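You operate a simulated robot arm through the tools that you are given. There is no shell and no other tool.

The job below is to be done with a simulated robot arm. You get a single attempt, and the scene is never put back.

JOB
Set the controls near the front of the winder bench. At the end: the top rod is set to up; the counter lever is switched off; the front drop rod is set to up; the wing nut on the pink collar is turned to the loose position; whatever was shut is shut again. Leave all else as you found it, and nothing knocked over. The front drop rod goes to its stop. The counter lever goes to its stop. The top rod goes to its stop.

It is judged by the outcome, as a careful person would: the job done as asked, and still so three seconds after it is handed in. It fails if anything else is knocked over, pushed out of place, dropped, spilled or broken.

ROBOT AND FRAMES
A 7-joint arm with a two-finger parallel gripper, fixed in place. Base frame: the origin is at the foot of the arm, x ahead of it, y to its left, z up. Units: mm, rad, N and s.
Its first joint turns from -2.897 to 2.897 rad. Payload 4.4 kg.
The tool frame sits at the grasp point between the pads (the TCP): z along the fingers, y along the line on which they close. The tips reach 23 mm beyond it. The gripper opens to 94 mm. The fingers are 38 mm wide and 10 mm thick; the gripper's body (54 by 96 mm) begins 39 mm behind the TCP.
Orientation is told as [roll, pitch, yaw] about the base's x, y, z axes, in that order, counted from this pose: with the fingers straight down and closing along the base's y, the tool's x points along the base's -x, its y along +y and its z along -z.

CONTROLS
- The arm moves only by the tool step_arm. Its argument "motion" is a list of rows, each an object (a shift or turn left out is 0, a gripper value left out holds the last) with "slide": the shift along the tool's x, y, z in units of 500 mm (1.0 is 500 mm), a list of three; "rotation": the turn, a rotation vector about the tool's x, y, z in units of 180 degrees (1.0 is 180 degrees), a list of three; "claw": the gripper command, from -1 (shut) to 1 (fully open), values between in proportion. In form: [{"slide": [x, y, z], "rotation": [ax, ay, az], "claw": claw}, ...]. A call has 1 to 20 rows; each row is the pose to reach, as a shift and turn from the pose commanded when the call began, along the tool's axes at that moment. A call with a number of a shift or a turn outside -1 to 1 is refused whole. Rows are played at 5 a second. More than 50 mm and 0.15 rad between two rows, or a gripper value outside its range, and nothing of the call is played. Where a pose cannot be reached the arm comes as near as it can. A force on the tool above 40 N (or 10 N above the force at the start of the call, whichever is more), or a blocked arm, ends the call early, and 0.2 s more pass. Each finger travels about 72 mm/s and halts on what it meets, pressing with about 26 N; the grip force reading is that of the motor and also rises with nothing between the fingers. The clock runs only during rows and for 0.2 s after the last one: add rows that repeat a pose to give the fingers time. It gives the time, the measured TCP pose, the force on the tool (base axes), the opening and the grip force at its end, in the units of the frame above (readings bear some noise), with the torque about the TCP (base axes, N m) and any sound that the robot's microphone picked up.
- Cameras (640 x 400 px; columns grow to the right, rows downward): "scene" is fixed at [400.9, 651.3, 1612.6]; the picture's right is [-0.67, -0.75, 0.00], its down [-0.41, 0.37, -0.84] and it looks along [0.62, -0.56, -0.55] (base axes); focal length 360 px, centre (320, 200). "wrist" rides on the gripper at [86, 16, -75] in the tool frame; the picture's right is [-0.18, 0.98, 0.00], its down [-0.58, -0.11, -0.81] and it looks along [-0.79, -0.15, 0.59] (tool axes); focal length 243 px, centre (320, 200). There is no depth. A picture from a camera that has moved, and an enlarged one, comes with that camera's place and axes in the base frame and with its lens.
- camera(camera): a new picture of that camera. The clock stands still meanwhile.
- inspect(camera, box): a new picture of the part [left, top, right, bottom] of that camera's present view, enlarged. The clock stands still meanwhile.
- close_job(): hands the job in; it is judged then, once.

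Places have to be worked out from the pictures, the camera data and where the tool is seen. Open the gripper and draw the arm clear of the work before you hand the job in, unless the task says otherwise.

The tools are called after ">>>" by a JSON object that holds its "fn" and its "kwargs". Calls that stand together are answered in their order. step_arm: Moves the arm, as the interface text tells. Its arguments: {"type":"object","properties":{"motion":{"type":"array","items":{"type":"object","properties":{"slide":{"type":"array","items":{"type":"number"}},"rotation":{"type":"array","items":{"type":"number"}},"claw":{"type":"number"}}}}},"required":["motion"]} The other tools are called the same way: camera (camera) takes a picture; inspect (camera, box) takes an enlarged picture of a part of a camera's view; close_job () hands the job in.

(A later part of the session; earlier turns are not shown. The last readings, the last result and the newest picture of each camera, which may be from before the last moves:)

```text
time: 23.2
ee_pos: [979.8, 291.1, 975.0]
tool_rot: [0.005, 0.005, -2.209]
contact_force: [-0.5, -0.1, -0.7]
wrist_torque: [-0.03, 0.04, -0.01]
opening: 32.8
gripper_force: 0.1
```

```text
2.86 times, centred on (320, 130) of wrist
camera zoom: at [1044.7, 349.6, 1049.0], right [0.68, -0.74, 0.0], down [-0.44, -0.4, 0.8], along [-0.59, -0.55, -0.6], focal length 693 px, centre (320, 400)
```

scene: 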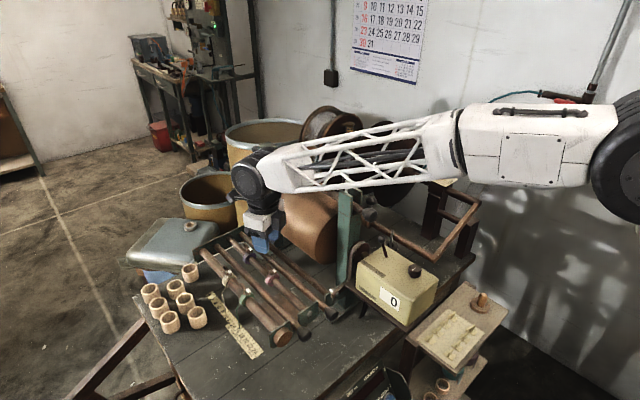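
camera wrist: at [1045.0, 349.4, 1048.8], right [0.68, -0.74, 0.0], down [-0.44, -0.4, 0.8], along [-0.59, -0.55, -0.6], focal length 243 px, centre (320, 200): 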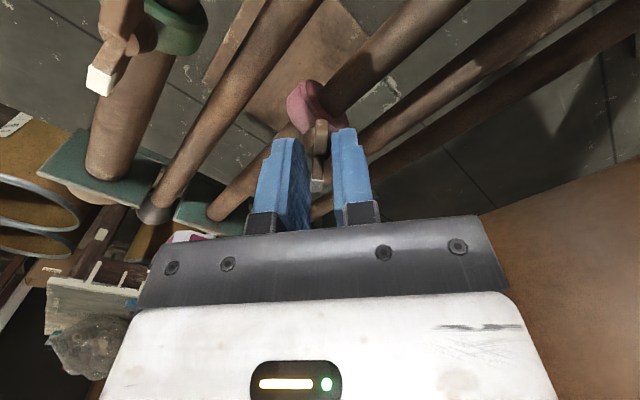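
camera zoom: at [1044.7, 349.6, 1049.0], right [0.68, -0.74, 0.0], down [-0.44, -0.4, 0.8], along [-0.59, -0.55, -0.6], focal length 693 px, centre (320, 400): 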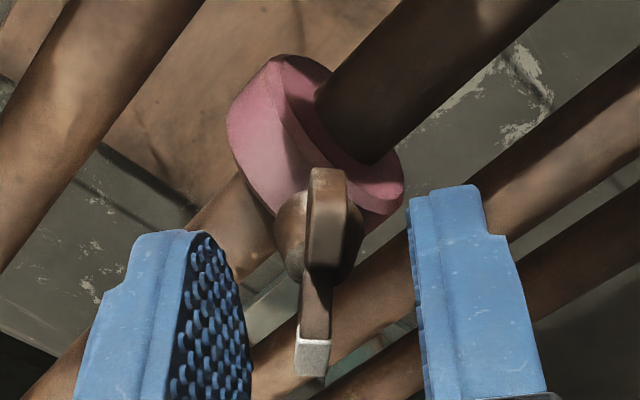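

The nut is free at about 39° (it lags the pads because of the hub's width), and its centre is about (982.6, 291.5). I'll use the fingers as a loose wrench (18 mm gap, not squeezing the hub), recentre, and turn to yaw ≈ -90°.

>>> {"fn": "step_arm", "kwargs": {"motion": [{"slide": [0.0036, 0.0035, 0], "claw": -0.617}, {"slide": [0.0036, 0.0035, 0], "claw": -0.617}, {"slide": [0.0036, 0.0035, 0], "rotation": [0, 0, -0.034], "claw": -0.617}, {"slide": [0.0036, 0.0035, 0], "rotation": [0, 0, -0.068], "claw": -0.617}, {"slide": [0.0036, 0.0035, 0], "rotation": [0, 0, -0.102], "claw": -0.617}, {"slide": [0.0036, 0.0035, 0], "rotation": [0, 0, -0.136], "claw": -0.617}, {"slide": [0.0036, 0.0035, 0], "rotation": [0, 0, -0.17], "claw": -0.617}, {"slide": [0.0036, 0.0035, 0], "rotation": [0, 0, -0.203], "claw": -0.617}, {"slide": [0.0036, 0.0035, 0], "rotation": [0, 0, -0.203], "claw": -0.617}]}}

>>> {"fn": "camera", "kwargs": {"camera": "wrist"}}

>>> {"fn": "inspect", "kwargs": {"camera": "wrist", "box": [250, 60, 390, 200]}}

>>> {"fn": "inspect", "kwargs": {"camera": "scene", "box": [220, 220, 300, 290]}}

```text
time: 25.2
ee_pos: [981.9, 290.7, 973.4]
tool_rot: [0.005, 0.003, -1.572]
contact_force: [-0.8, -0.6, -0.4]
wrist_torque: [-0.01, 0.01, -0.02]
opening: 18.6
gripper_force: 0.1
```

```text
taken
camera wrist: at [999.2, 376.1, 1047.7], right [0.98, -0.19, 0.0], down [-0.11, -0.58, 0.8], along [-0.15, -0.79, -0.59], focal length 243 px, centre (320, 200)
```

wrist: 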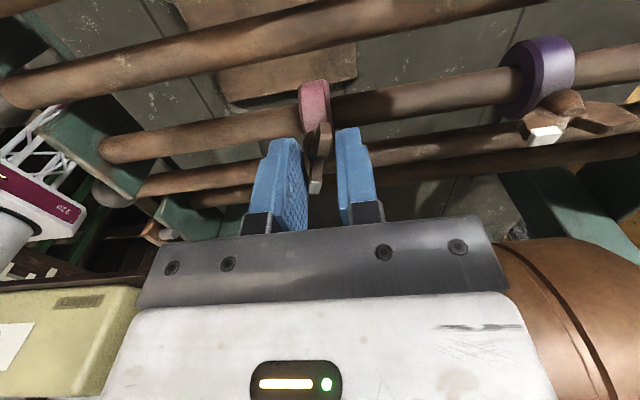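

```text
2.86 times, centred on (320, 130) of wrist
camera zoom: at [999.2, 376.1, 1047.7], right [0.98, -0.19, 0.0], down [-0.11, -0.58, 0.8], along [-0.15, -0.79, -0.59], focal length 693 px, centre (320, 400)
```

zoom: 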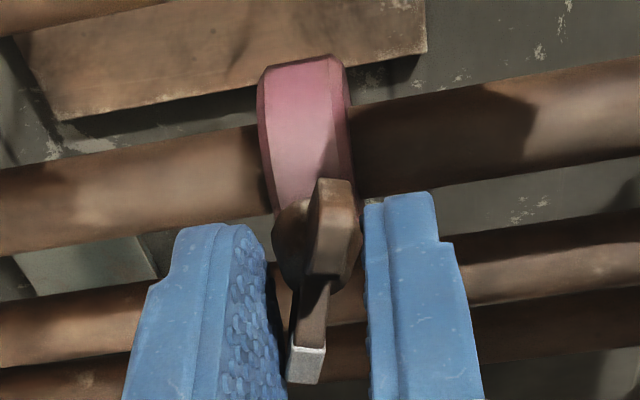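

```text
5.71 times, centred on (260, 255) of scene
camera zoom: at [400.9, 651.3, 1612.6], right [-0.67, -0.75, 0.0], down [-0.41, 0.37, -0.84], along [0.62, -0.56, -0.55], focal length 2057 px, centre (663, -114)
```

zoom: 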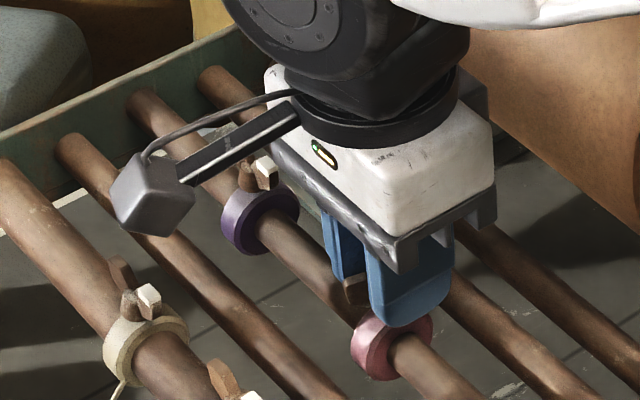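

The wings are now at about 72°, with only light forces. I turn a further ~18° counter-clockwise to bring them squarely across the rod.

>>> {"fn": "step_arm", "kwargs": {"motion": [{"rotation": [0, 0, -0.025]}, {"rotation": [0, 0, -0.05]}, {"rotation": [0, 0, -0.075]}, {"rotation": [0, 0, -0.1]}, {"rotation": [0, 0, -0.1]}]}}

>>> {"fn": "inspect", "kwargs": {"camera": "wrist", "box": [250, 60, 390, 200]}}

```text
time: 26.4
ee_pos: [983.3, 292.8, 973.8]
tool_rot: [0.005, 0.0, -1.261]
contact_force: [1.3, 0.1, 0.5]
wrist_torque: [0.03, 0.02, -0.01]
opening: 18.4
gripper_force: 1.0
```

```text
2.86 times, centred on (320, 130) of wrist
camera zoom: at [972.4, 377.9, 1048.5], right [0.99, 0.13, 0.01], down [0.07, -0.59, 0.81], along [0.1, -0.8, -0.59], focal length 693 px, centre (320, 400)
```

zoom: 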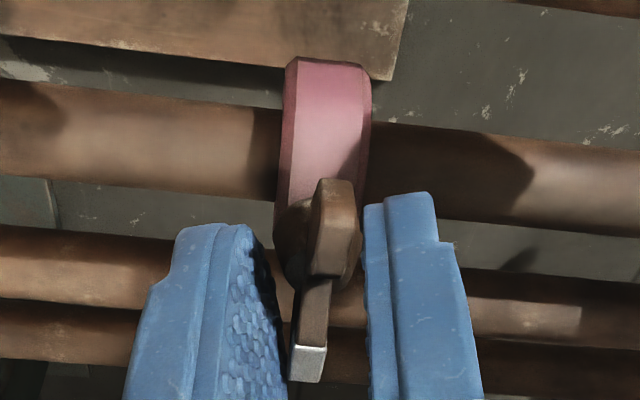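

The wings now measure ≈ 90–91°, straight across the rod. I open the fingers and lift straight up, then check from above.

>>> {"fn": "step_arm", "kwargs": {"motion": [{"claw": -0.3}, {"claw": -0.2}, {"claw": -0.2}, {"slide": [0, 0, -0.06], "claw": -0.2}, {"slide": [0, 0, -0.14], "claw": -0.2}, {"slide": [0, 0, -0.2], "claw": -0.2}, {"slide": [0, 0, -0.2], "claw": -0.2}]}}

>>> {"fn": "inspect", "kwargs": {"camera": "wrist", "box": [250, 40, 390, 180]}}

>>> {"fn": "inspect", "kwargs": {"camera": "scene", "box": [220, 220, 300, 290]}}

```text
time: 28.0
ee_pos: [983.3, 291.3, 1075.5]
tool_rot: [0.005, -0.001, -1.26]
contact_force: [1.0, 0.1, -0.1]
wrist_torque: [0.0, -0.02, -0.01]
opening: 37.5
gripper_force: 0.2
```

```text
2.86 times, centred on (320, 110) of wrist
camera zoom: at [972.8, 377.4, 1149.6], right [0.99, 0.13, 0.01], down [0.07, -0.59, 0.81], along [0.1, -0.8, -0.59], focal length 693 px, centre (320, 457)
```

zoom: 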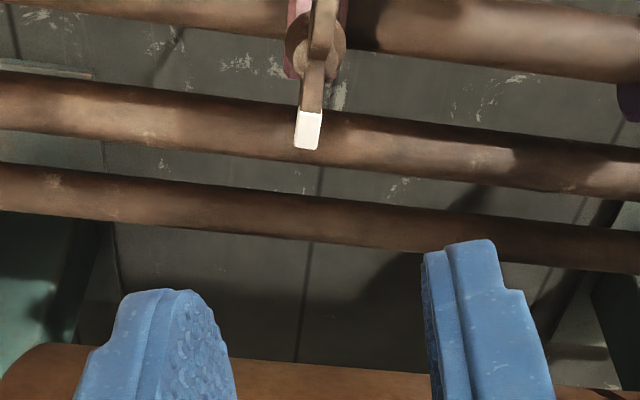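

```text
5.71 times, centred on (260, 255) of scene
camera zoom: at [400.9, 651.3, 1612.6], right [-0.67, -0.75, 0.0], down [-0.41, 0.37, -0.84], along [0.62, -0.56, -0.55], focal length 2057 px, centre (663, -114)
```

zoom: 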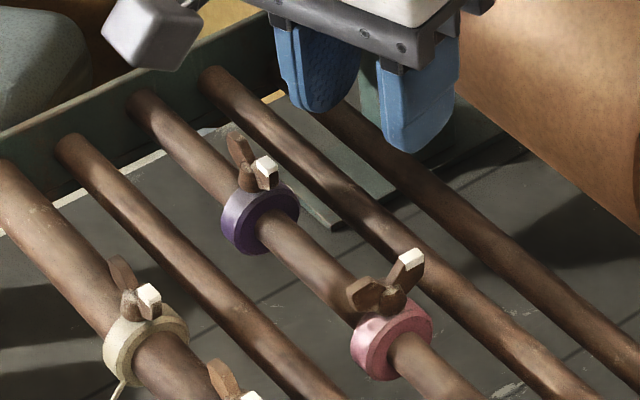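

The pink wing nut now stands across the rod (≈87–90°), and the other three are untouched. I now lift, retreat toward -x and turn the gripper back to yaw 0, to view and approach the counter lever.

>>> {"fn": "step_arm", "kwargs": {"motion": [{"slide": [0, 0, -0.08], "claw": -0.2}, {"slide": [0, 0, -0.16]}, {"slide": [0, 0, -0.25]}, {"slide": [0.013, -0.034, -0.25], "rotation": [0, 0, -0.04]}, {"slide": [0.026, -0.069, -0.25], "rotation": [0, 0, -0.08]}, {"slide": [0.039, -0.103, -0.25], "rotation": [0, 0, -0.12]}, {"slide": [0.052, -0.137, -0.25], "rotation": [0, 0, -0.16]}, {"slide": [0.065, -0.172, -0.25], "rotation": [0, 0, -0.2]}, {"slide": [0.077, -0.206, -0.25], "rotation": [0, 0, -0.24]}, {"slide": [0.09, -0.24, -0.25], "rotation": [0, 0, -0.28]}, {"slide": [0.103, -0.274, -0.25], "rotation": [0, 0, -0.32]}, {"slide": [0.116, -0.309, -0.25], "rotation": [0, 0, -0.36]}, {"slide": [0.129, -0.343, -0.25], "rotation": [0, 0, -0.401]}, {"slide": [0.129, -0.343, -0.25], "rotation": [0, 0, -0.401]}]}}

>>> {"fn": "camera", "kwargs": {"camera": "scene"}}

>>> {"fn": "camera", "kwargs": {"camera": "wrist"}}

```text
time: 31.0
ee_pos: [798.6, 298.6, 1196.9]
tool_rot: [0.002, -0.006, 0.001]
contact_force: [-0.4, 0.5, -0.1]
wrist_torque: [-0.02, 0.03, 0.0]
opening: 37.4
gripper_force: 0.0
```

```text
taken
```

scene: 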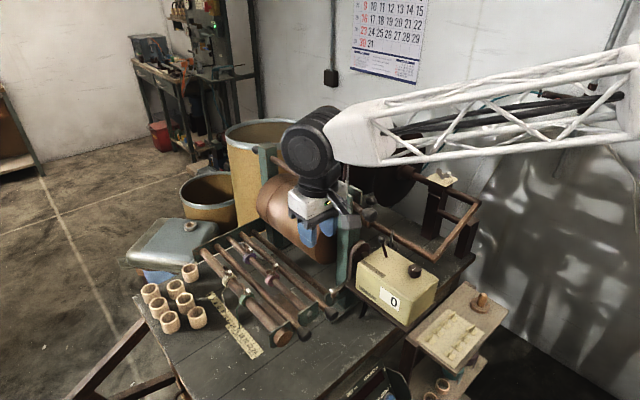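

```text
taken
camera wrist: at [711.0, 314.2, 1272.1], right [0.18, 0.98, 0.0], down [0.58, -0.11, 0.81], along [0.8, -0.15, -0.59], focal length 243 px, centre (320, 200)
```

wrist: 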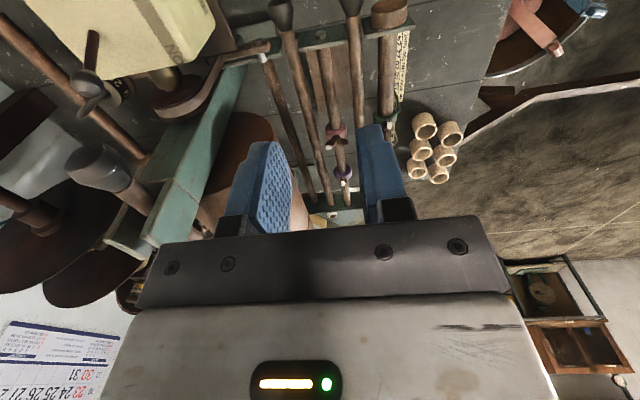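

From here the top rod knob, fork and counter lever are visible at the left; I zoom in on them.

>>> {"fn": "inspect", "kwargs": {"camera": "wrist", "box": [20, 0, 280, 290]}}

>>> {"fn": "inspect", "kwargs": {"camera": "scene", "box": [330, 200, 450, 310]}}

>>> {"fn": "inspect", "kwargs": {"camera": "wrist", "box": [240, 0, 420, 130]}}

```text
1.38 times, centred on (150, 145) of wrist
camera zoom: at [711.0, 314.2, 1272.1], right [0.18, 0.98, 0.0], down [0.58, -0.11, 0.81], along [0.8, -0.15, -0.59], focal length 335 px, centre (554, 276)
```

zoom: 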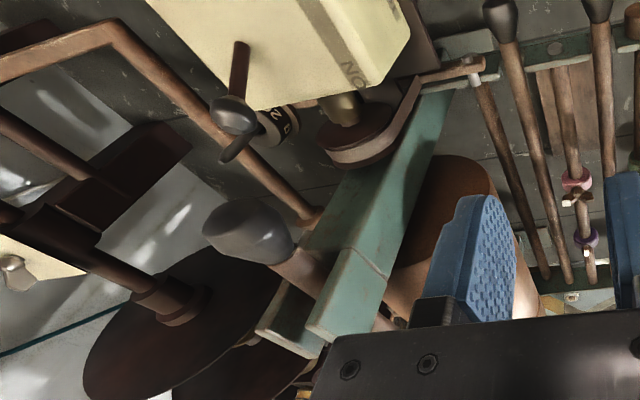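

```text
3.64 times, centred on (390, 255) of scene
camera zoom: at [400.9, 651.3, 1612.6], right [-0.67, -0.75, 0.0], down [-0.41, 0.37, -0.84], along [0.62, -0.56, -0.55], focal length 1309 px, centre (66, 0)
```

zoom: 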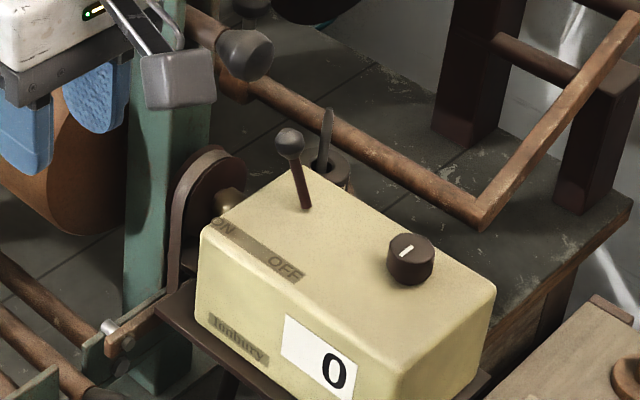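

```text
3.08 times, centred on (330, 65) of wrist
camera zoom: at [711.0, 314.2, 1272.1], right [0.18, 0.98, 0.0], down [0.58, -0.11, 0.81], along [0.8, -0.15, -0.59], focal length 746 px, centre (289, 615)
```

zoom: 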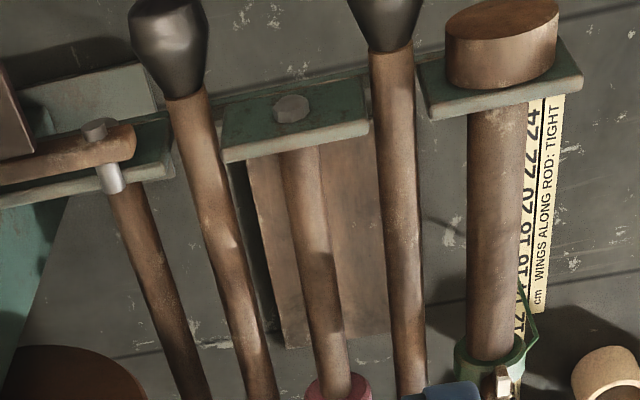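

Lever knob ≈ (771, 132, 1099), and the top rod's knob end (x≥783, z≈1138–1172) hangs close above it. I'll approach the lever from the -x side with the tool tilted 35° so the gripper body and its front box stay clear of the top rod knob; first a staging pose at (690, 132, 1220).

>>> {"fn": "step_arm", "kwargs": {"motion": [{"slide": [0.07, -0.005, -0.015], "claw": 0.064}, {"slide": [0.145, -0.011, -0.03]}, {"slide": [0.217, -0.017, -0.046]}, {"slide": [0.217, -0.1, -0.046]}, {"slide": [0.217, -0.18, -0.046]}, {"slide": [0.217, -0.26, -0.046]}, {"slide": [0.217, -0.332, -0.046]}, {"slide": [0.217, -0.332, -0.046], "rotation": [0, -0.039, 0]}, {"slide": [0.217, -0.332, -0.046], "rotation": [0, -0.078, 0]}, {"slide": [0.217, -0.332, -0.046], "rotation": [0, -0.117, 0]}, {"slide": [0.217, -0.332, -0.046], "rotation": [0, -0.156, 0]}, {"slide": [0.217, -0.332, -0.046], "rotation": [0, -0.1944, 0]}, {"slide": [0.217, -0.332, -0.046], "rotation": [0, -0.1944, 0]}]}}

>>> {"fn": "camera", "kwargs": {"camera": "wrist"}}

>>> {"fn": "camera", "kwargs": {"camera": "scene"}}

```text
time: 33.8
ee_pos: [690.2, 134.0, 1220.7]
tool_rot: [0.004, -0.617, 0.0]
contact_force: [-0.3, 0.7, -0.7]
wrist_torque: [0.0, 0.03, -0.01]
opening: 49.8
gripper_force: 0.0
```

```text
taken
camera wrist: at [576.4, 149.3, 1231.9], right [0.15, 0.98, 0.11], down [0.01, -0.11, 0.99], along [0.99, -0.15, -0.02], focal length 243 px, centre (320, 200)
```

wrist: 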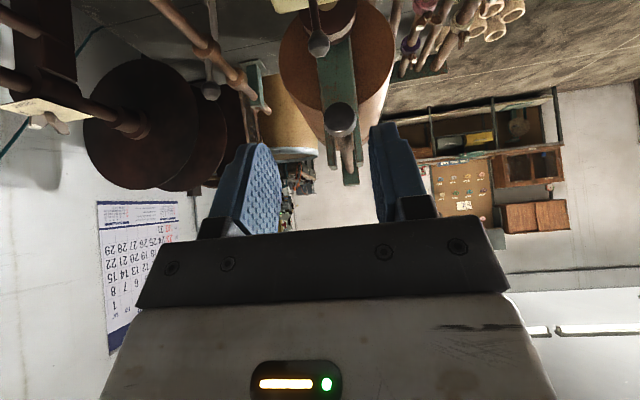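

```text
taken
```

scene: 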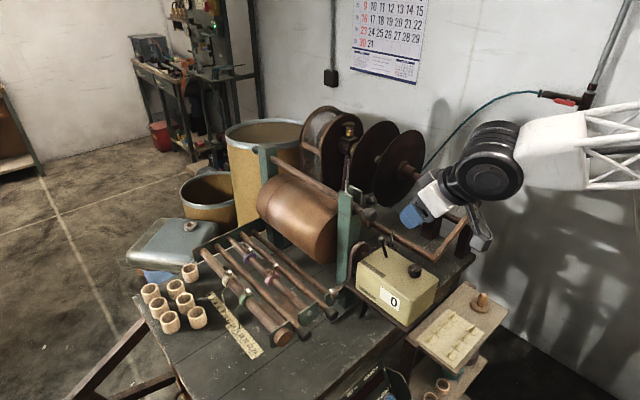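

The camera now looks level along +x and shows the lever (knob at ~(320,43)) and top rod end. I zoom to place both accurately.

>>> {"fn": "inspect", "kwargs": {"camera": "wrist", "box": [240, 0, 420, 200]}}

>>> {"fn": "inspect", "kwargs": {"camera": "scene", "box": [330, 150, 500, 290]}}

```text
2.00 times, centred on (330, 100) of wrist
camera zoom: at [576.4, 149.3, 1231.9], right [0.15, 0.98, 0.11], down [0.01, -0.11, 0.99], along [0.99, -0.15, -0.02], focal length 485 px, centre (300, 400)
```

zoom: 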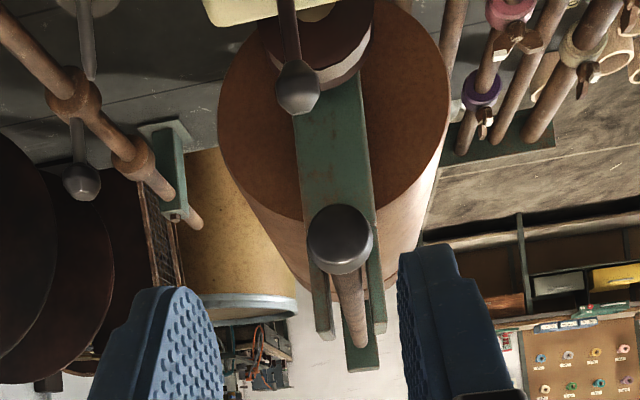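

```text
2.86 times, centred on (415, 220) of scene
camera zoom: at [400.9, 651.3, 1612.6], right [-0.67, -0.75, 0.0], down [-0.41, 0.37, -0.84], along [0.62, -0.56, -0.55], focal length 1028 px, centre (49, 143)
```

zoom: 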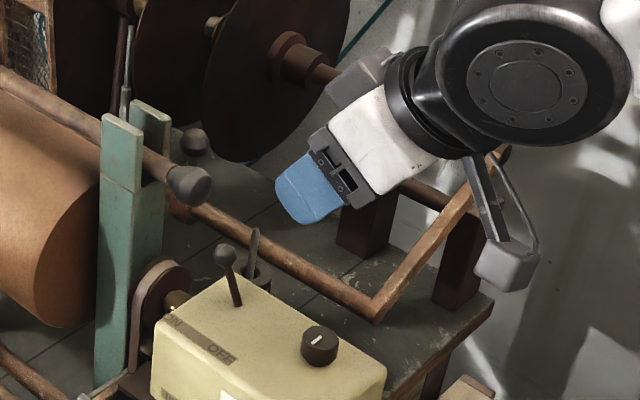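

The lever knob is confirmed at ≈(770, 132, 1099) and the fork/rod at z≈1155. I descend to a pre-grasp pose at (715, 132, 1108), with fingers straddling the lever's line, and check.

>>> {"fn": "step_arm", "kwargs": {"motion": [{"slide": [0.03, -0.001, 0.07]}, {"slide": [0.06, -0.002, 0.14]}, {"slide": [0.0888, -0.002, 0.2116]}, {"slide": [0.0888, -0.002, 0.2116]}]}}

>>> {"fn": "camera", "kwargs": {"camera": "wrist"}}

>>> {"fn": "inspect", "kwargs": {"camera": "scene", "box": [330, 180, 470, 300]}}

```text
time: 34.8
ee_pos: [713.4, 133.4, 1111.0]
tool_rot: [0.004, -0.615, -0.003]
contact_force: [0.1, 0.3, 0.4]
wrist_torque: [-0.01, 0.01, -0.01]
opening: 49.9
gripper_force: 0.0
```

```text
taken
camera wrist: at [601.1, 148.3, 1121.5], right [0.15, 0.98, 0.11], down [0.01, -0.11, 0.99], along [0.99, -0.15, -0.03], focal length 243 px, centre (320, 200)
```

wrist: 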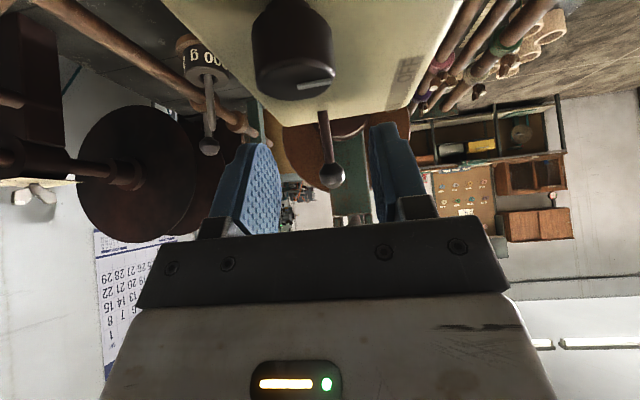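

```text
3.33 times, centred on (400, 240) of scene
camera zoom: at [400.9, 651.3, 1612.6], right [-0.67, -0.75, 0.0], down [-0.41, 0.37, -0.84], along [0.62, -0.56, -0.55], focal length 1200 px, centre (53, 67)
```

zoom: 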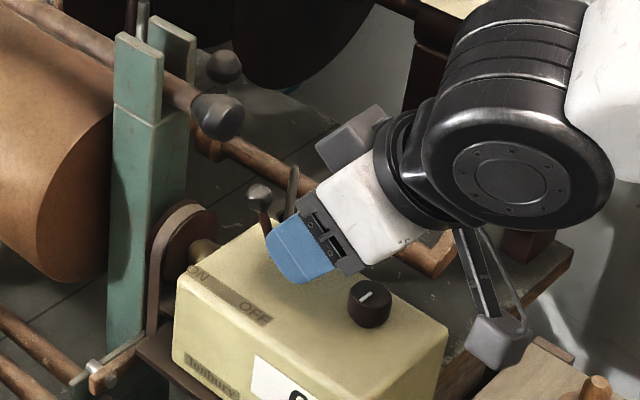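

The lever is centred between the fingers. I advance ~39 mm in +x to bring the knob between the pads, then look before closing.

>>> {"fn": "step_arm", "kwargs": {"motion": [{"slide": [-0.03, -0.001, 0.024]}, {"slide": [-0.0612, -0.001, 0.0484]}, {"slide": [-0.0612, -0.001, 0.0484]}]}}

>>> {"fn": "camera", "kwargs": {"camera": "wrist"}}

>>> {"fn": "inspect", "kwargs": {"camera": "scene", "box": [330, 180, 470, 300]}}

```text
time: 35.6
ee_pos: [754.1, 131.7, 1107.6]
tool_rot: [0.005, -0.616, -0.001]
contact_force: [0.0, 0.5, -0.2]
wrist_torque: [0.01, -0.02, -0.02]
opening: 50.0
gripper_force: 0.0
```

```text
taken
camera wrist: at [640.9, 146.7, 1118.4], right [0.15, 0.98, 0.11], down [0.01, -0.11, 0.99], along [0.99, -0.15, -0.03], focal length 243 px, centre (320, 200)
```

wrist: 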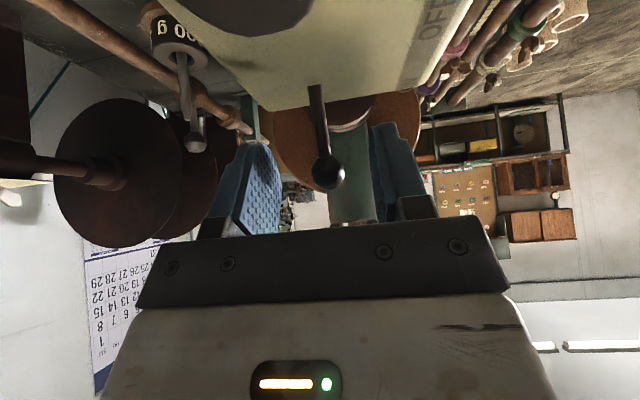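

```text
3.33 times, centred on (400, 240) of scene
camera zoom: at [400.9, 651.3, 1612.6], right [-0.67, -0.75, 0.0], down [-0.41, 0.37, -0.84], along [0.62, -0.56, -0.55], focal length 1200 px, centre (53, 67)
```

zoom: 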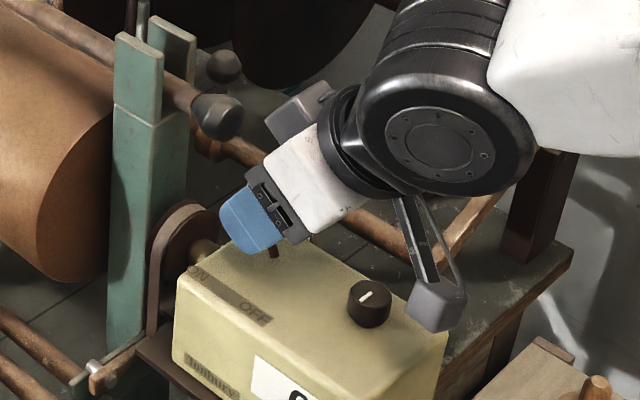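

The knob sits ~2.5 mm to +y of the mid-plane; I correct that and close gently on the lever knob.

>>> {"fn": "step_arm", "kwargs": {"motion": [{"slide": [0, 0.005, 0], "claw": 0.064}, {"slide": [0, 0.005, 0], "claw": -0.3}, {"slide": [0, 0.005, 0], "claw": -0.6}, {"slide": [0, 0.005, 0], "claw": -1}, {"slide": [0, 0.005, 0], "claw": -1}]}}

>>> {"fn": "camera", "kwargs": {"camera": "wrist"}}

```text
time: 36.8
ee_pos: [753.8, 133.9, 1108.2]
tool_rot: [0.002, -0.615, -0.001]
contact_force: [1.3, -12.4, 0.3]
wrist_torque: [-0.09, -0.05, -0.22]
opening: 18.0
gripper_force: 44.8
```

```text
taken
camera wrist: at [640.2, 149.3, 1118.2], right [0.15, 0.98, 0.11], down [0.01, -0.11, 0.99], along [0.99, -0.15, -0.03], focal length 243 px, centre (320, 200)
```

wrist: 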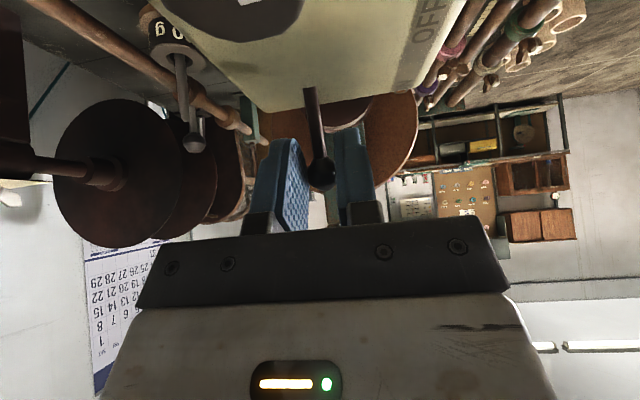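

Gripped (opening 18) with a slight side load, which I relieve by 1.5 mm. Now I carry the knob along its arc in -x toward OFF.

>>> {"fn": "step_arm", "kwargs": {"motion": [{"slide": [0, -0.003, 0]}, {"slide": [0.0063, -0.003, -0.0105]}, {"slide": [0.0162, -0.003, -0.0225]}, {"slide": [0.028, -0.003, -0.0325]}, {"slide": [0.0414, -0.003, -0.0402]}, {"slide": [0.056, -0.003, -0.0456]}, {"slide": [0.068, -0.003, -0.048]}, {"slide": [0.068, -0.003, -0.048]}]}}

>>> {"fn": "camera", "kwargs": {"camera": "wrist"}}

>>> {"fn": "inspect", "kwargs": {"camera": "scene", "box": [330, 180, 470, 300]}}

```text
time: 38.6
ee_pos: [711.1, 132.9, 1106.9]
tool_rot: [0.004, -0.614, -0.001]
contact_force: [0.6, -0.1, -0.8]
wrist_torque: [-0.01, 0.03, 0.02]
opening: 0.3
gripper_force: 41.8
```

```text
taken
camera wrist: at [597.5, 148.0, 1117.4], right [0.15, 0.98, 0.11], down [0.01, -0.11, 0.99], along [0.99, -0.15, -0.03], focal length 243 px, centre (320, 200)
```

wrist: 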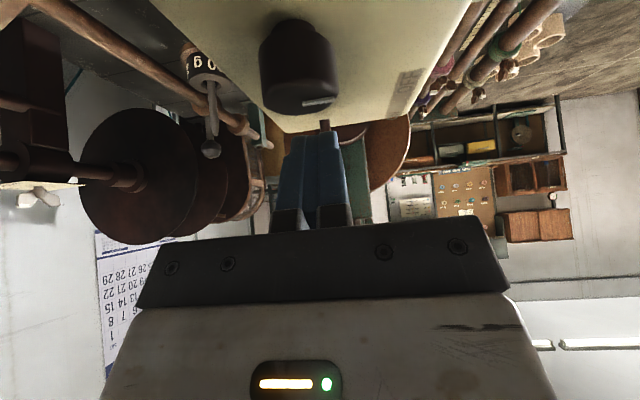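

```text
3.33 times, centred on (400, 240) of scene
camera zoom: at [400.9, 651.3, 1612.6], right [-0.67, -0.75, 0.0], down [-0.41, 0.37, -0.84], along [0.62, -0.56, -0.55], focal length 1200 px, centre (53, 67)
```

zoom: 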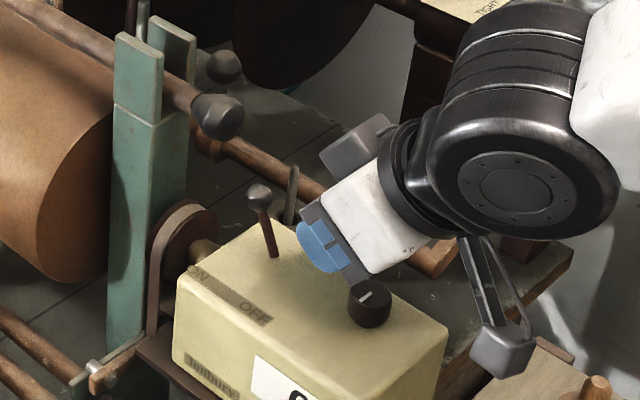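

The pads slipped off the ball: the lever stayed at ON and is stiffer than the friction grip. It needs a positive push from its +x side, which the top rod's knob crowds. So I'll raise the top rod first, moving up and over to stage in front of its knob at ≈(745, 142, 1163).

>>> {"fn": "step_arm", "kwargs": {"motion": [{"slide": [-0.03, 0.01, -0.045], "claw": 0.0}, {"slide": [-0.075, 0.019, -0.1062], "claw": 0.3}, {"slide": [-0.075, 0.019, -0.1062], "claw": 0.3}, {"slide": [-0.119, 0.019, -0.0506], "claw": 0.3}, {"slide": [-0.119, 0.019, -0.0506], "claw": 0.3}]}}

>>> {"fn": "camera", "kwargs": {"camera": "wrist"}}

>>> {"fn": "inspect", "kwargs": {"camera": "scene", "box": [320, 150, 480, 290]}}

```text
time: 39.8
ee_pos: [746.9, 142.4, 1160.3]
tool_rot: [0.002, -0.616, -0.003]
contact_force: [-0.9, 0.0, -0.8]
wrist_torque: [0.02, -0.02, 0.02]
opening: 61.1
gripper_force: 0.0
```

```text
taken
camera wrist: at [632.9, 158.4, 1170.9], right [0.15, 0.98, 0.11], down [0.01, -0.11, 0.99], along [0.99, -0.15, -0.03], focal length 243 px, centre (320, 200)
```

wrist: 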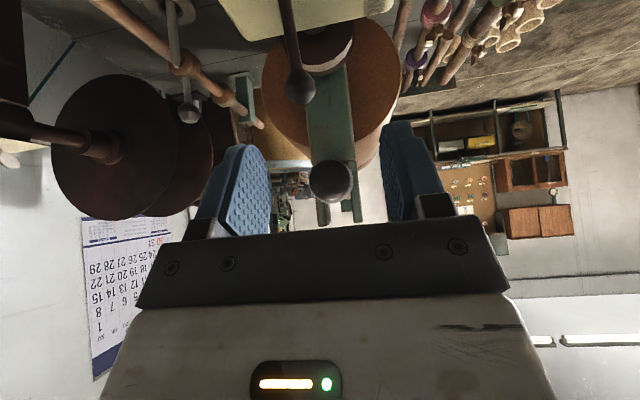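

```text
2.86 times, centred on (400, 220) of scene
camera zoom: at [400.9, 651.3, 1612.6], right [-0.67, -0.75, 0.0], down [-0.41, 0.37, -0.84], along [0.62, -0.56, -0.55], focal length 1028 px, centre (91, 143)
```

zoom: 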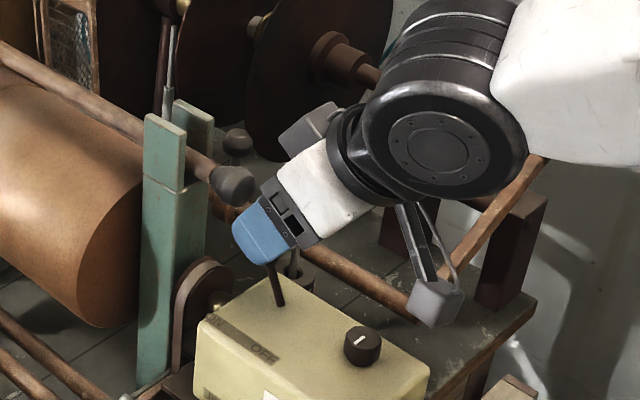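

The top rod knob is centred between the fingers (column 331 as expected). I advance to (789, 142, 1158) and close on it.

>>> {"fn": "step_arm", "kwargs": {"motion": [{"slide": [-0.033, 0, 0.026]}, {"slide": [-0.0662, 0, 0.0516]}, {"slide": [-0.0662, 0, 0.0516]}, {"slide": [-0.0662, 0, 0.0516], "claw": -0.2}, {"slide": [-0.0662, 0, 0.0516], "claw": -1}, {"slide": [-0.0662, 0, 0.0516], "claw": -1}, {"slide": [-0.0662, 0, 0.0516], "claw": -1}]}}

>>> {"fn": "camera", "kwargs": {"camera": "wrist"}}

>>> {"fn": "inspect", "kwargs": {"camera": "scene", "box": [320, 150, 480, 290]}}

```text
time: 41.4
ee_pos: [790.8, 143.3, 1158.7]
tool_rot: [0.005, -0.616, -0.001]
contact_force: [7.8, 4.0, -1.4]
wrist_torque: [-0.02, 0.04, 0.04]
opening: 30.9
gripper_force: 45.1
```

```text
taken
camera wrist: at [677.3, 158.2, 1169.4], right [0.15, 0.98, 0.11], down [0.01, -0.11, 0.99], along [0.99, -0.15, -0.03], focal length 243 px, centre (320, 200)
```

wrist: 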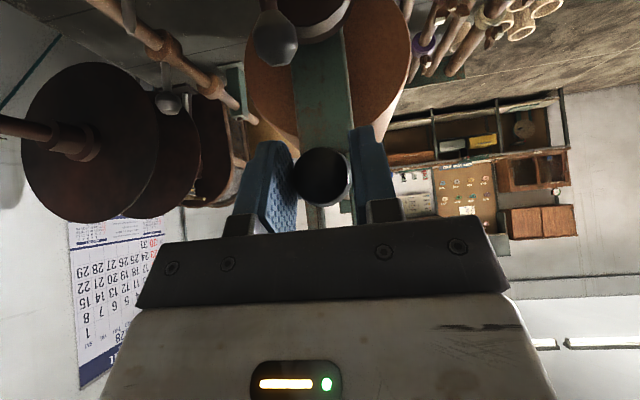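

```text
2.86 times, centred on (400, 220) of scene
camera zoom: at [400.9, 651.3, 1612.6], right [-0.67, -0.75, 0.0], down [-0.41, 0.37, -0.84], along [0.62, -0.56, -0.55], focal length 1028 px, centre (91, 143)
```

zoom: 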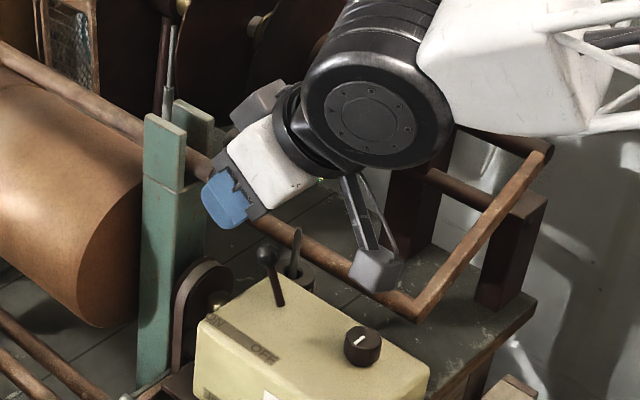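

Gripped at 30.9 mm opening. I lift straight up in small steps (40 mm) and watch the force to see how the rod moves.

>>> {"fn": "step_arm", "kwargs": {"motion": [{"slide": [-0.0092, 0, -0.0131]}, {"slide": [-0.0185, 0, -0.0261]}, {"slide": [-0.0277, 0, -0.0392]}, {"slide": [-0.0369, 0, -0.0523]}, {"slide": [-0.0462, 0, -0.0653]}, {"slide": [-0.0462, 0, -0.0653]}]}}

>>> {"fn": "camera", "kwargs": {"camera": "wrist"}}

>>> {"fn": "inspect", "kwargs": {"camera": "scene", "box": [240, 100, 440, 260]}}

```text
time: 42.8
ee_pos: [788.3, 142.7, 1198.9]
tool_rot: [0.002, -0.614, -0.002]
contact_force: [24.6, -5.6, -6.0]
wrist_torque: [-0.04, 0.86, -0.08]
opening: 30.7
gripper_force: 45.3
```

```text
taken
camera wrist: at [674.6, 158.3, 1209.8], right [0.15, 0.98, 0.11], down [0.01, -0.11, 0.99], along [0.99, -0.15, -0.03], focal length 243 px, centre (320, 200)
```

wrist: 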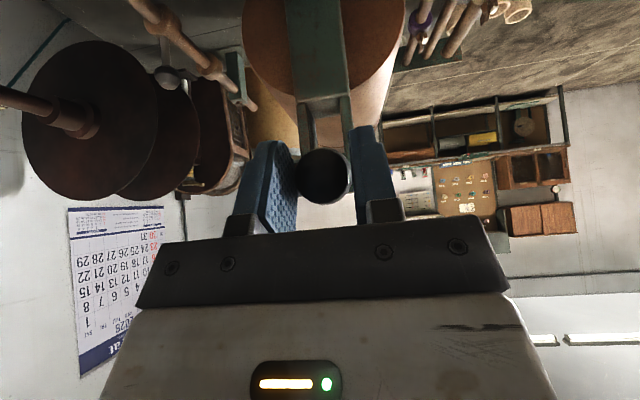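

```text
2.50 times, centred on (340, 180) of scene
camera zoom: at [400.9, 651.3, 1612.6], right [-0.67, -0.75, 0.0], down [-0.41, 0.37, -0.84], along [0.62, -0.56, -0.55], focal length 900 px, centre (270, 250)
```

zoom: 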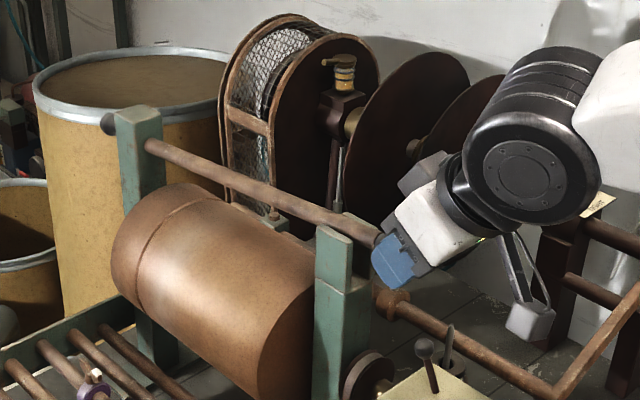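

The rod rises with the knob, hinged at the far upright (≈400 mm radius); the +x pull shows I need to follow the arc. I continue lifting along the arc until it stops.

>>> {"fn": "step_arm", "kwargs": {"motion": [{"slide": [-0.0164, 0, -0.0129]}, {"slide": [-0.0304, 0, -0.0275]}, {"slide": [-0.0444, 0, -0.042]}, {"slide": [-0.0667, 0, -0.0631]}, {"slide": [-0.09, 0, -0.0834]}, {"slide": [-0.09, 0, -0.0834]}]}}

>>> {"fn": "camera", "kwargs": {"camera": "wrist"}}

>>> {"fn": "inspect", "kwargs": {"camera": "scene", "box": [240, 100, 440, 260]}}

```text
time: 44.2
ee_pos: [801.3, 143.5, 1258.5]
tool_rot: [0.004, -0.618, -0.002]
contact_force: [29.7, 3.0, -10.6]
wrist_torque: [0.03, 0.37, 0.1]
opening: 30.9
gripper_force: 45.7
```

```text
taken
camera wrist: at [687.6, 158.1, 1269.6], right [0.15, 0.98, 0.11], down [0.01, -0.11, 0.99], along [0.99, -0.15, -0.03], focal length 243 px, centre (320, 200)
```

wrist: 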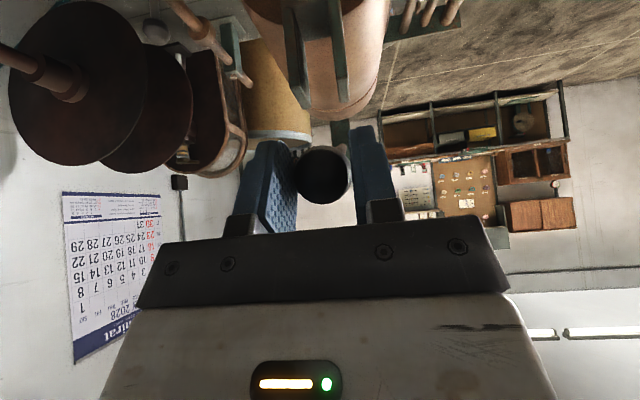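

```text
2.50 times, centred on (340, 180) of scene
camera zoom: at [400.9, 651.3, 1612.6], right [-0.67, -0.75, 0.0], down [-0.41, 0.37, -0.84], along [0.62, -0.56, -0.55], focal length 900 px, centre (270, 250)
```

zoom: 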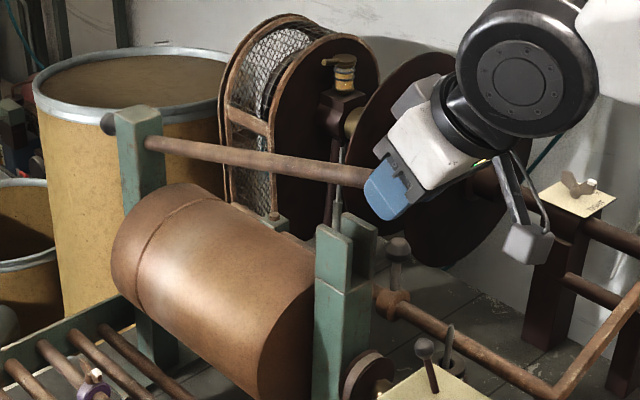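

The rod is up ~14° and still free. I keep following the arc, tilting the tool along with the rod, and watch for the stop.

>>> {"fn": "step_arm", "kwargs": {"motion": [{"slide": [-0.0065, 0, 0.0046]}, {"slide": [-0.045, 0, -0.026], "rotation": [0, 0.0222, 0]}, {"slide": [-0.0908, 0, -0.0578], "rotation": [0, 0.0444, 0]}, {"slide": [-0.1388, 0, -0.0864], "rotation": [0, 0.0667, 0]}, {"slide": [-0.1888, 0, -0.1116], "rotation": [0, 0.0889, 0]}, {"slide": [-0.1888, 0, -0.1116], "rotation": [0, 0.0889, 0]}]}}

>>> {"fn": "camera", "kwargs": {"camera": "wrist"}}

>>> {"fn": "inspect", "kwargs": {"camera": "scene", "box": [240, 70, 440, 230]}}

```text
time: 45.6
ee_pos: [845.0, 144.0, 1360.6]
tool_rot: [0.003, -0.337, -0.001]
contact_force: [6.7, -15.7, -4.0]
wrist_torque: [-0.18, -0.68, -0.17]
opening: 30.7
gripper_force: 45.0
```

```text
taken
camera wrist: at [739.1, 158.3, 1401.6], right [0.17, 0.98, 0.06], down [0.28, -0.11, 0.95], along [0.94, -0.15, -0.3], focal length 243 px, centre (320, 200)
```

wrist: 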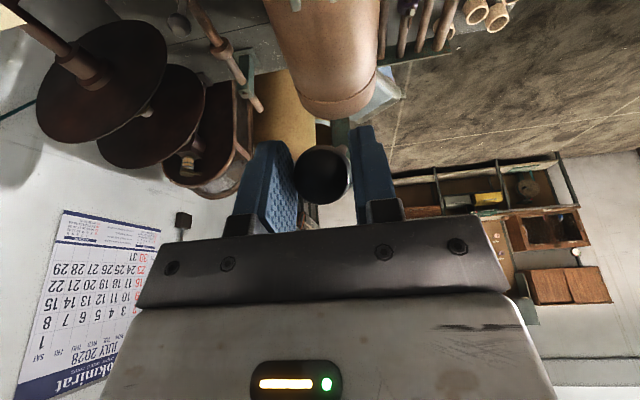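

```text
2.50 times, centred on (340, 150) of scene
camera zoom: at [400.9, 651.3, 1612.6], right [-0.67, -0.75, 0.0], down [-0.41, 0.37, -0.84], along [0.62, -0.56, -0.55], focal length 900 px, centre (270, 325)
```

zoom: 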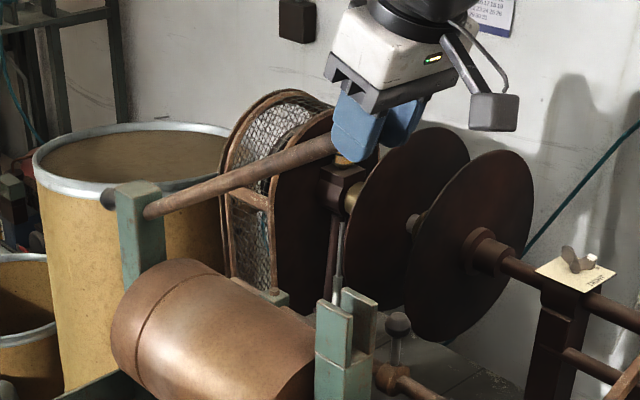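

Still free at ~30°. I continue along the arc toward 46°, correcting y slightly for the side load.

>>> {"fn": "step_arm", "kwargs": {"motion": [{"slide": [0, -0.003, 0]}, {"slide": [-0.0436, -0.003, -0.035], "rotation": [0, 0.0222, 0]}, {"slide": [-0.0896, -0.003, -0.0668], "rotation": [0, 0.0444, 0]}, {"slide": [-0.1376, -0.003, -0.0954], "rotation": [0, 0.0667, 0]}, {"slide": [-0.1874, -0.003, -0.1204], "rotation": [0, 0.0889, 0]}, {"slide": [-0.1874, -0.003, -0.1204], "rotation": [0, 0.0889, 0]}]}}

>>> {"fn": "camera", "kwargs": {"camera": "wrist"}}

>>> {"fn": "inspect", "kwargs": {"camera": "scene", "box": [220, 30, 440, 220]}}

```text
time: 47.0
ee_pos: [912.7, 143.1, 1445.9]
tool_rot: [0.003, -0.054, 0.002]
contact_force: [3.7, 10.1, -5.4]
wrist_torque: [0.13, -0.35, 0.06]
opening: 30.7
gripper_force: 45.1
stopped in row 6: the force on the tool passed its limit at 42 N (the readings are from after the stop); the commanded pose is now the measured one
```

```text
taken
camera wrist: at [822.8, 157.8, 1515.8], right [0.18, 0.98, 0.01], down [0.54, -0.11, 0.84], along [0.82, -0.15, -0.55], focal length 243 px, centre (320, 200)
```

wrist: 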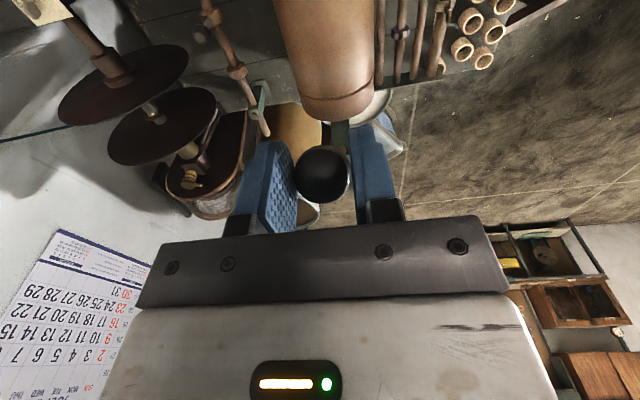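

```text
2.11 times, centred on (330, 125) of scene
camera zoom: at [400.9, 651.3, 1612.6], right [-0.67, -0.75, 0.0], down [-0.41, 0.37, -0.84], along [0.62, -0.56, -0.55], focal length 758 px, centre (299, 358)
```

zoom: 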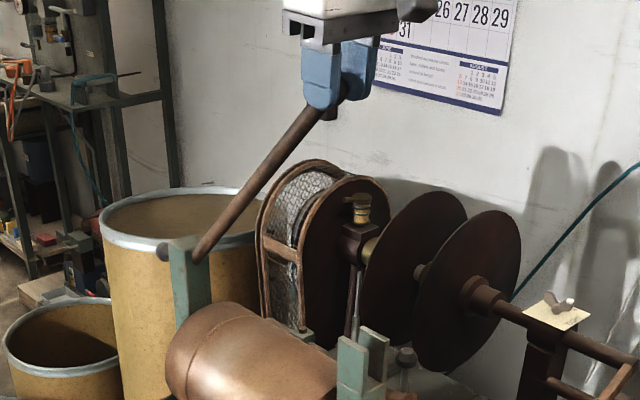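

The knob is now at ≈(919, 143, 1437), i.e. the rod is at ~45°, where the call hit its force limit – likely the stop. I press gently a few more millimetres along the arc to confirm it is solid.

>>> {"fn": "step_arm", "kwargs": {"motion": [{"slide": [-0.004, 0, -0.0035]}, {"slide": [-0.0081, 0, -0.007]}, {"slide": [-0.0122, 0, -0.0106]}, {"slide": [-0.0122, 0, -0.0106]}]}}

```text
time: 48.0
ee_pos: [918.2, 143.0, 1451.8]
tool_rot: [0.004, -0.055, 0.003]
contact_force: [5.9, 20.5, -10.7]
wrist_torque: [0.27, 0.72, 0.21]
opening: 30.7
gripper_force: 44.6
```

It still moved about 8 mm with only moderate force, so this may not be the stop yet. I relieve the side load (+2 mm in y) and continue along the arc in small steps.

>>> {"fn": "step_arm", "kwargs": {"motion": [{"slide": [0, 0.004, 0]}, {"slide": [-0.0204, 0.004, -0.0163], "rotation": [0, 0.0103, 0]}, {"slide": [-0.0408, 0.004, -0.0326], "rotation": [0, 0.0206, 0]}, {"slide": [-0.064, 0.004, -0.049], "rotation": [0, 0.0317, 0]}, {"slide": [-0.0876, 0.004, -0.0654], "rotation": [0, 0.0428, 0]}, {"slide": [-0.0876, 0.004, -0.0654], "rotation": [0, 0.0428, 0]}]}}

>>> {"fn": "camera", "kwargs": {"camera": "wrist"}}

>>> {"fn": "inspect", "kwargs": {"camera": "scene", "box": [220, 0, 440, 190]}}

```text
time: 49.4
ee_pos: [962.8, 142.8, 1486.0]
tool_rot: [0.003, 0.081, 0.0]
contact_force: [2.8, -8.4, -4.0]
wrist_torque: [-0.06, -0.32, -0.04]
opening: 30.9
gripper_force: 44.9
stopped in row 6: the force on the tool passed its limit at 41 N (the readings are from after the stop); the commanded pose is now the measured one
```

```text
taken
camera wrist: at [882.0, 158.1, 1567.3], right [0.18, 0.98, -0.01], down [0.64, -0.11, 0.76], along [0.74, -0.15, -0.65], focal length 243 px, centre (320, 200)
```

wrist: 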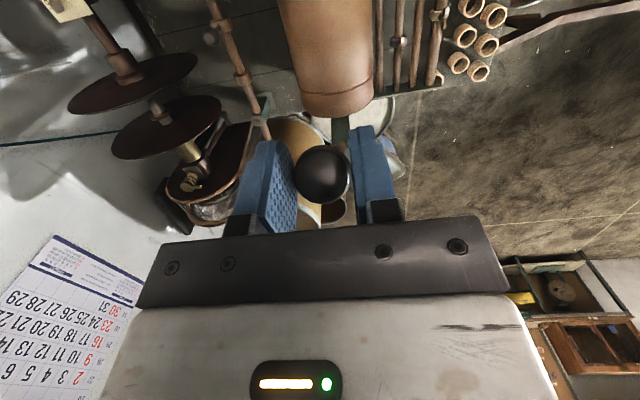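

```text
2.11 times, centred on (330, 95) of scene
camera zoom: at [400.9, 651.3, 1612.6], right [-0.67, -0.75, 0.0], down [-0.41, 0.37, -0.84], along [0.62, -0.56, -0.55], focal length 758 px, centre (299, 421)
```

zoom: 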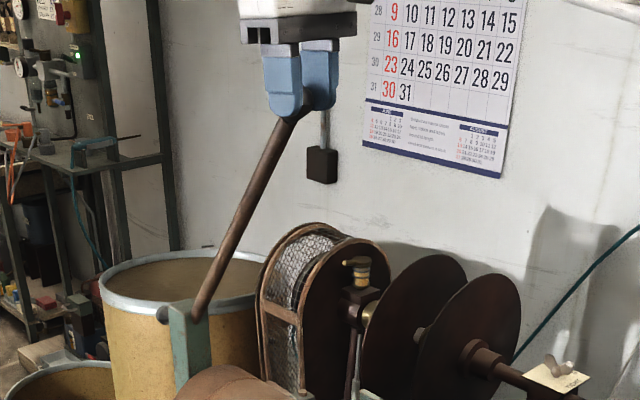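

The rod is at ~54° and followed all the way; the limit tripped only at the end of the move. I continue along the arc without further tool rotation, in small steps, looking for the true stop.

>>> {"fn": "step_arm", "kwargs": {"motion": [{"slide": [-0.0103, 0, -0.0084]}, {"slide": [-0.0205, 0, -0.0167]}, {"slide": [-0.0308, 0, -0.0248]}, {"slide": [-0.0411, 0, -0.0328]}, {"slide": [-0.0524, 0, -0.0408]}, {"slide": [-0.0637, 0, -0.0487]}, {"slide": [-0.0752, 0, -0.0565]}, {"slide": [-0.0867, 0, -0.0642]}]}}

>>> {"fn": "inspect", "kwargs": {"camera": "scene", "box": [220, 0, 440, 190]}}

```text
time: 51.2
ee_pos: [1007.2, 143.4, 1514.6]
tool_rot: [0.003, 0.081, -0.002]
contact_force: [1.4, -36.7, -10.4]
wrist_torque: [-0.5, 1.1, -0.29]
opening: 30.9
gripper_force: 45.4
```

```text
2.11 times, centred on (330, 95) of scene
camera zoom: at [400.9, 651.3, 1612.6], right [-0.67, -0.75, 0.0], down [-0.41, 0.37, -0.84], along [0.62, -0.56, -0.55], focal length 758 px, centre (299, 421)
```

zoom: 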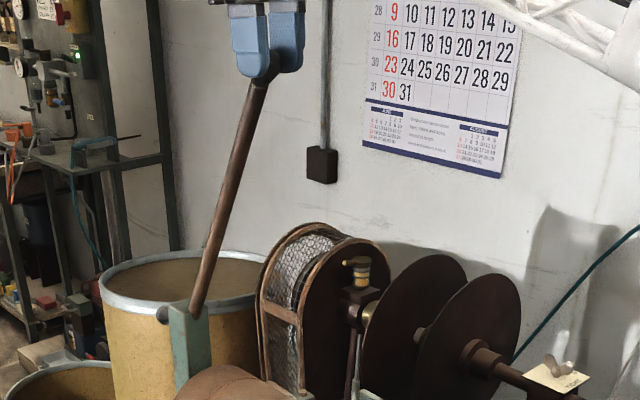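

At ~62° it still moves; a side load of 37 N in y built up, which I relieve by 2 mm in -y before continuing along the arc.

>>> {"fn": "step_arm", "kwargs": {"motion": [{"slide": [0, -0.004, 0]}, {"slide": [0, -0.004, 0]}, {"slide": [-0.0165, -0.004, -0.01]}, {"slide": [-0.033, -0.004, -0.0198]}, {"slide": [-0.0496, -0.004, -0.0295]}, {"slide": [-0.066, -0.004, -0.038]}, {"slide": [-0.0826, -0.004, -0.0462]}, {"slide": [-0.0991, -0.004, -0.0542]}]}}

>>> {"fn": "inspect", "kwargs": {"camera": "scene", "box": [220, 0, 440, 190]}}

```text
time: 52.9
ee_pos: [1018.3, 141.8, 1520.1]
tool_rot: [0.007, 0.076, 0.005]
contact_force: [-3.1, 8.8, 3.8]
wrist_torque: [0.24, 0.25, 0.17]
opening: 30.5
gripper_force: 45.5
out of reach, approached as far as the arm can: row 4, 5, 6, 7, 8
stopped in row 8: the force on the tool passed its limit at 60 N (the readings are from after the stop); the commanded pose is now the measured one
```

```text
2.11 times, centred on (330, 95) of scene
camera zoom: at [400.9, 651.3, 1612.6], right [-0.67, -0.75, 0.0], down [-0.41, 0.37, -0.84], along [0.62, -0.56, -0.55], focal length 758 px, centre (299, 421)
```

zoom: 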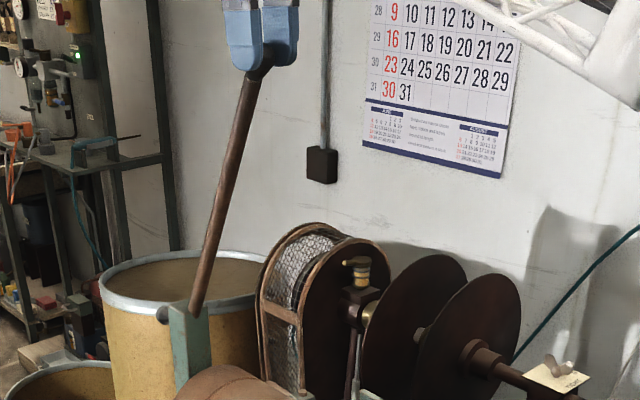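

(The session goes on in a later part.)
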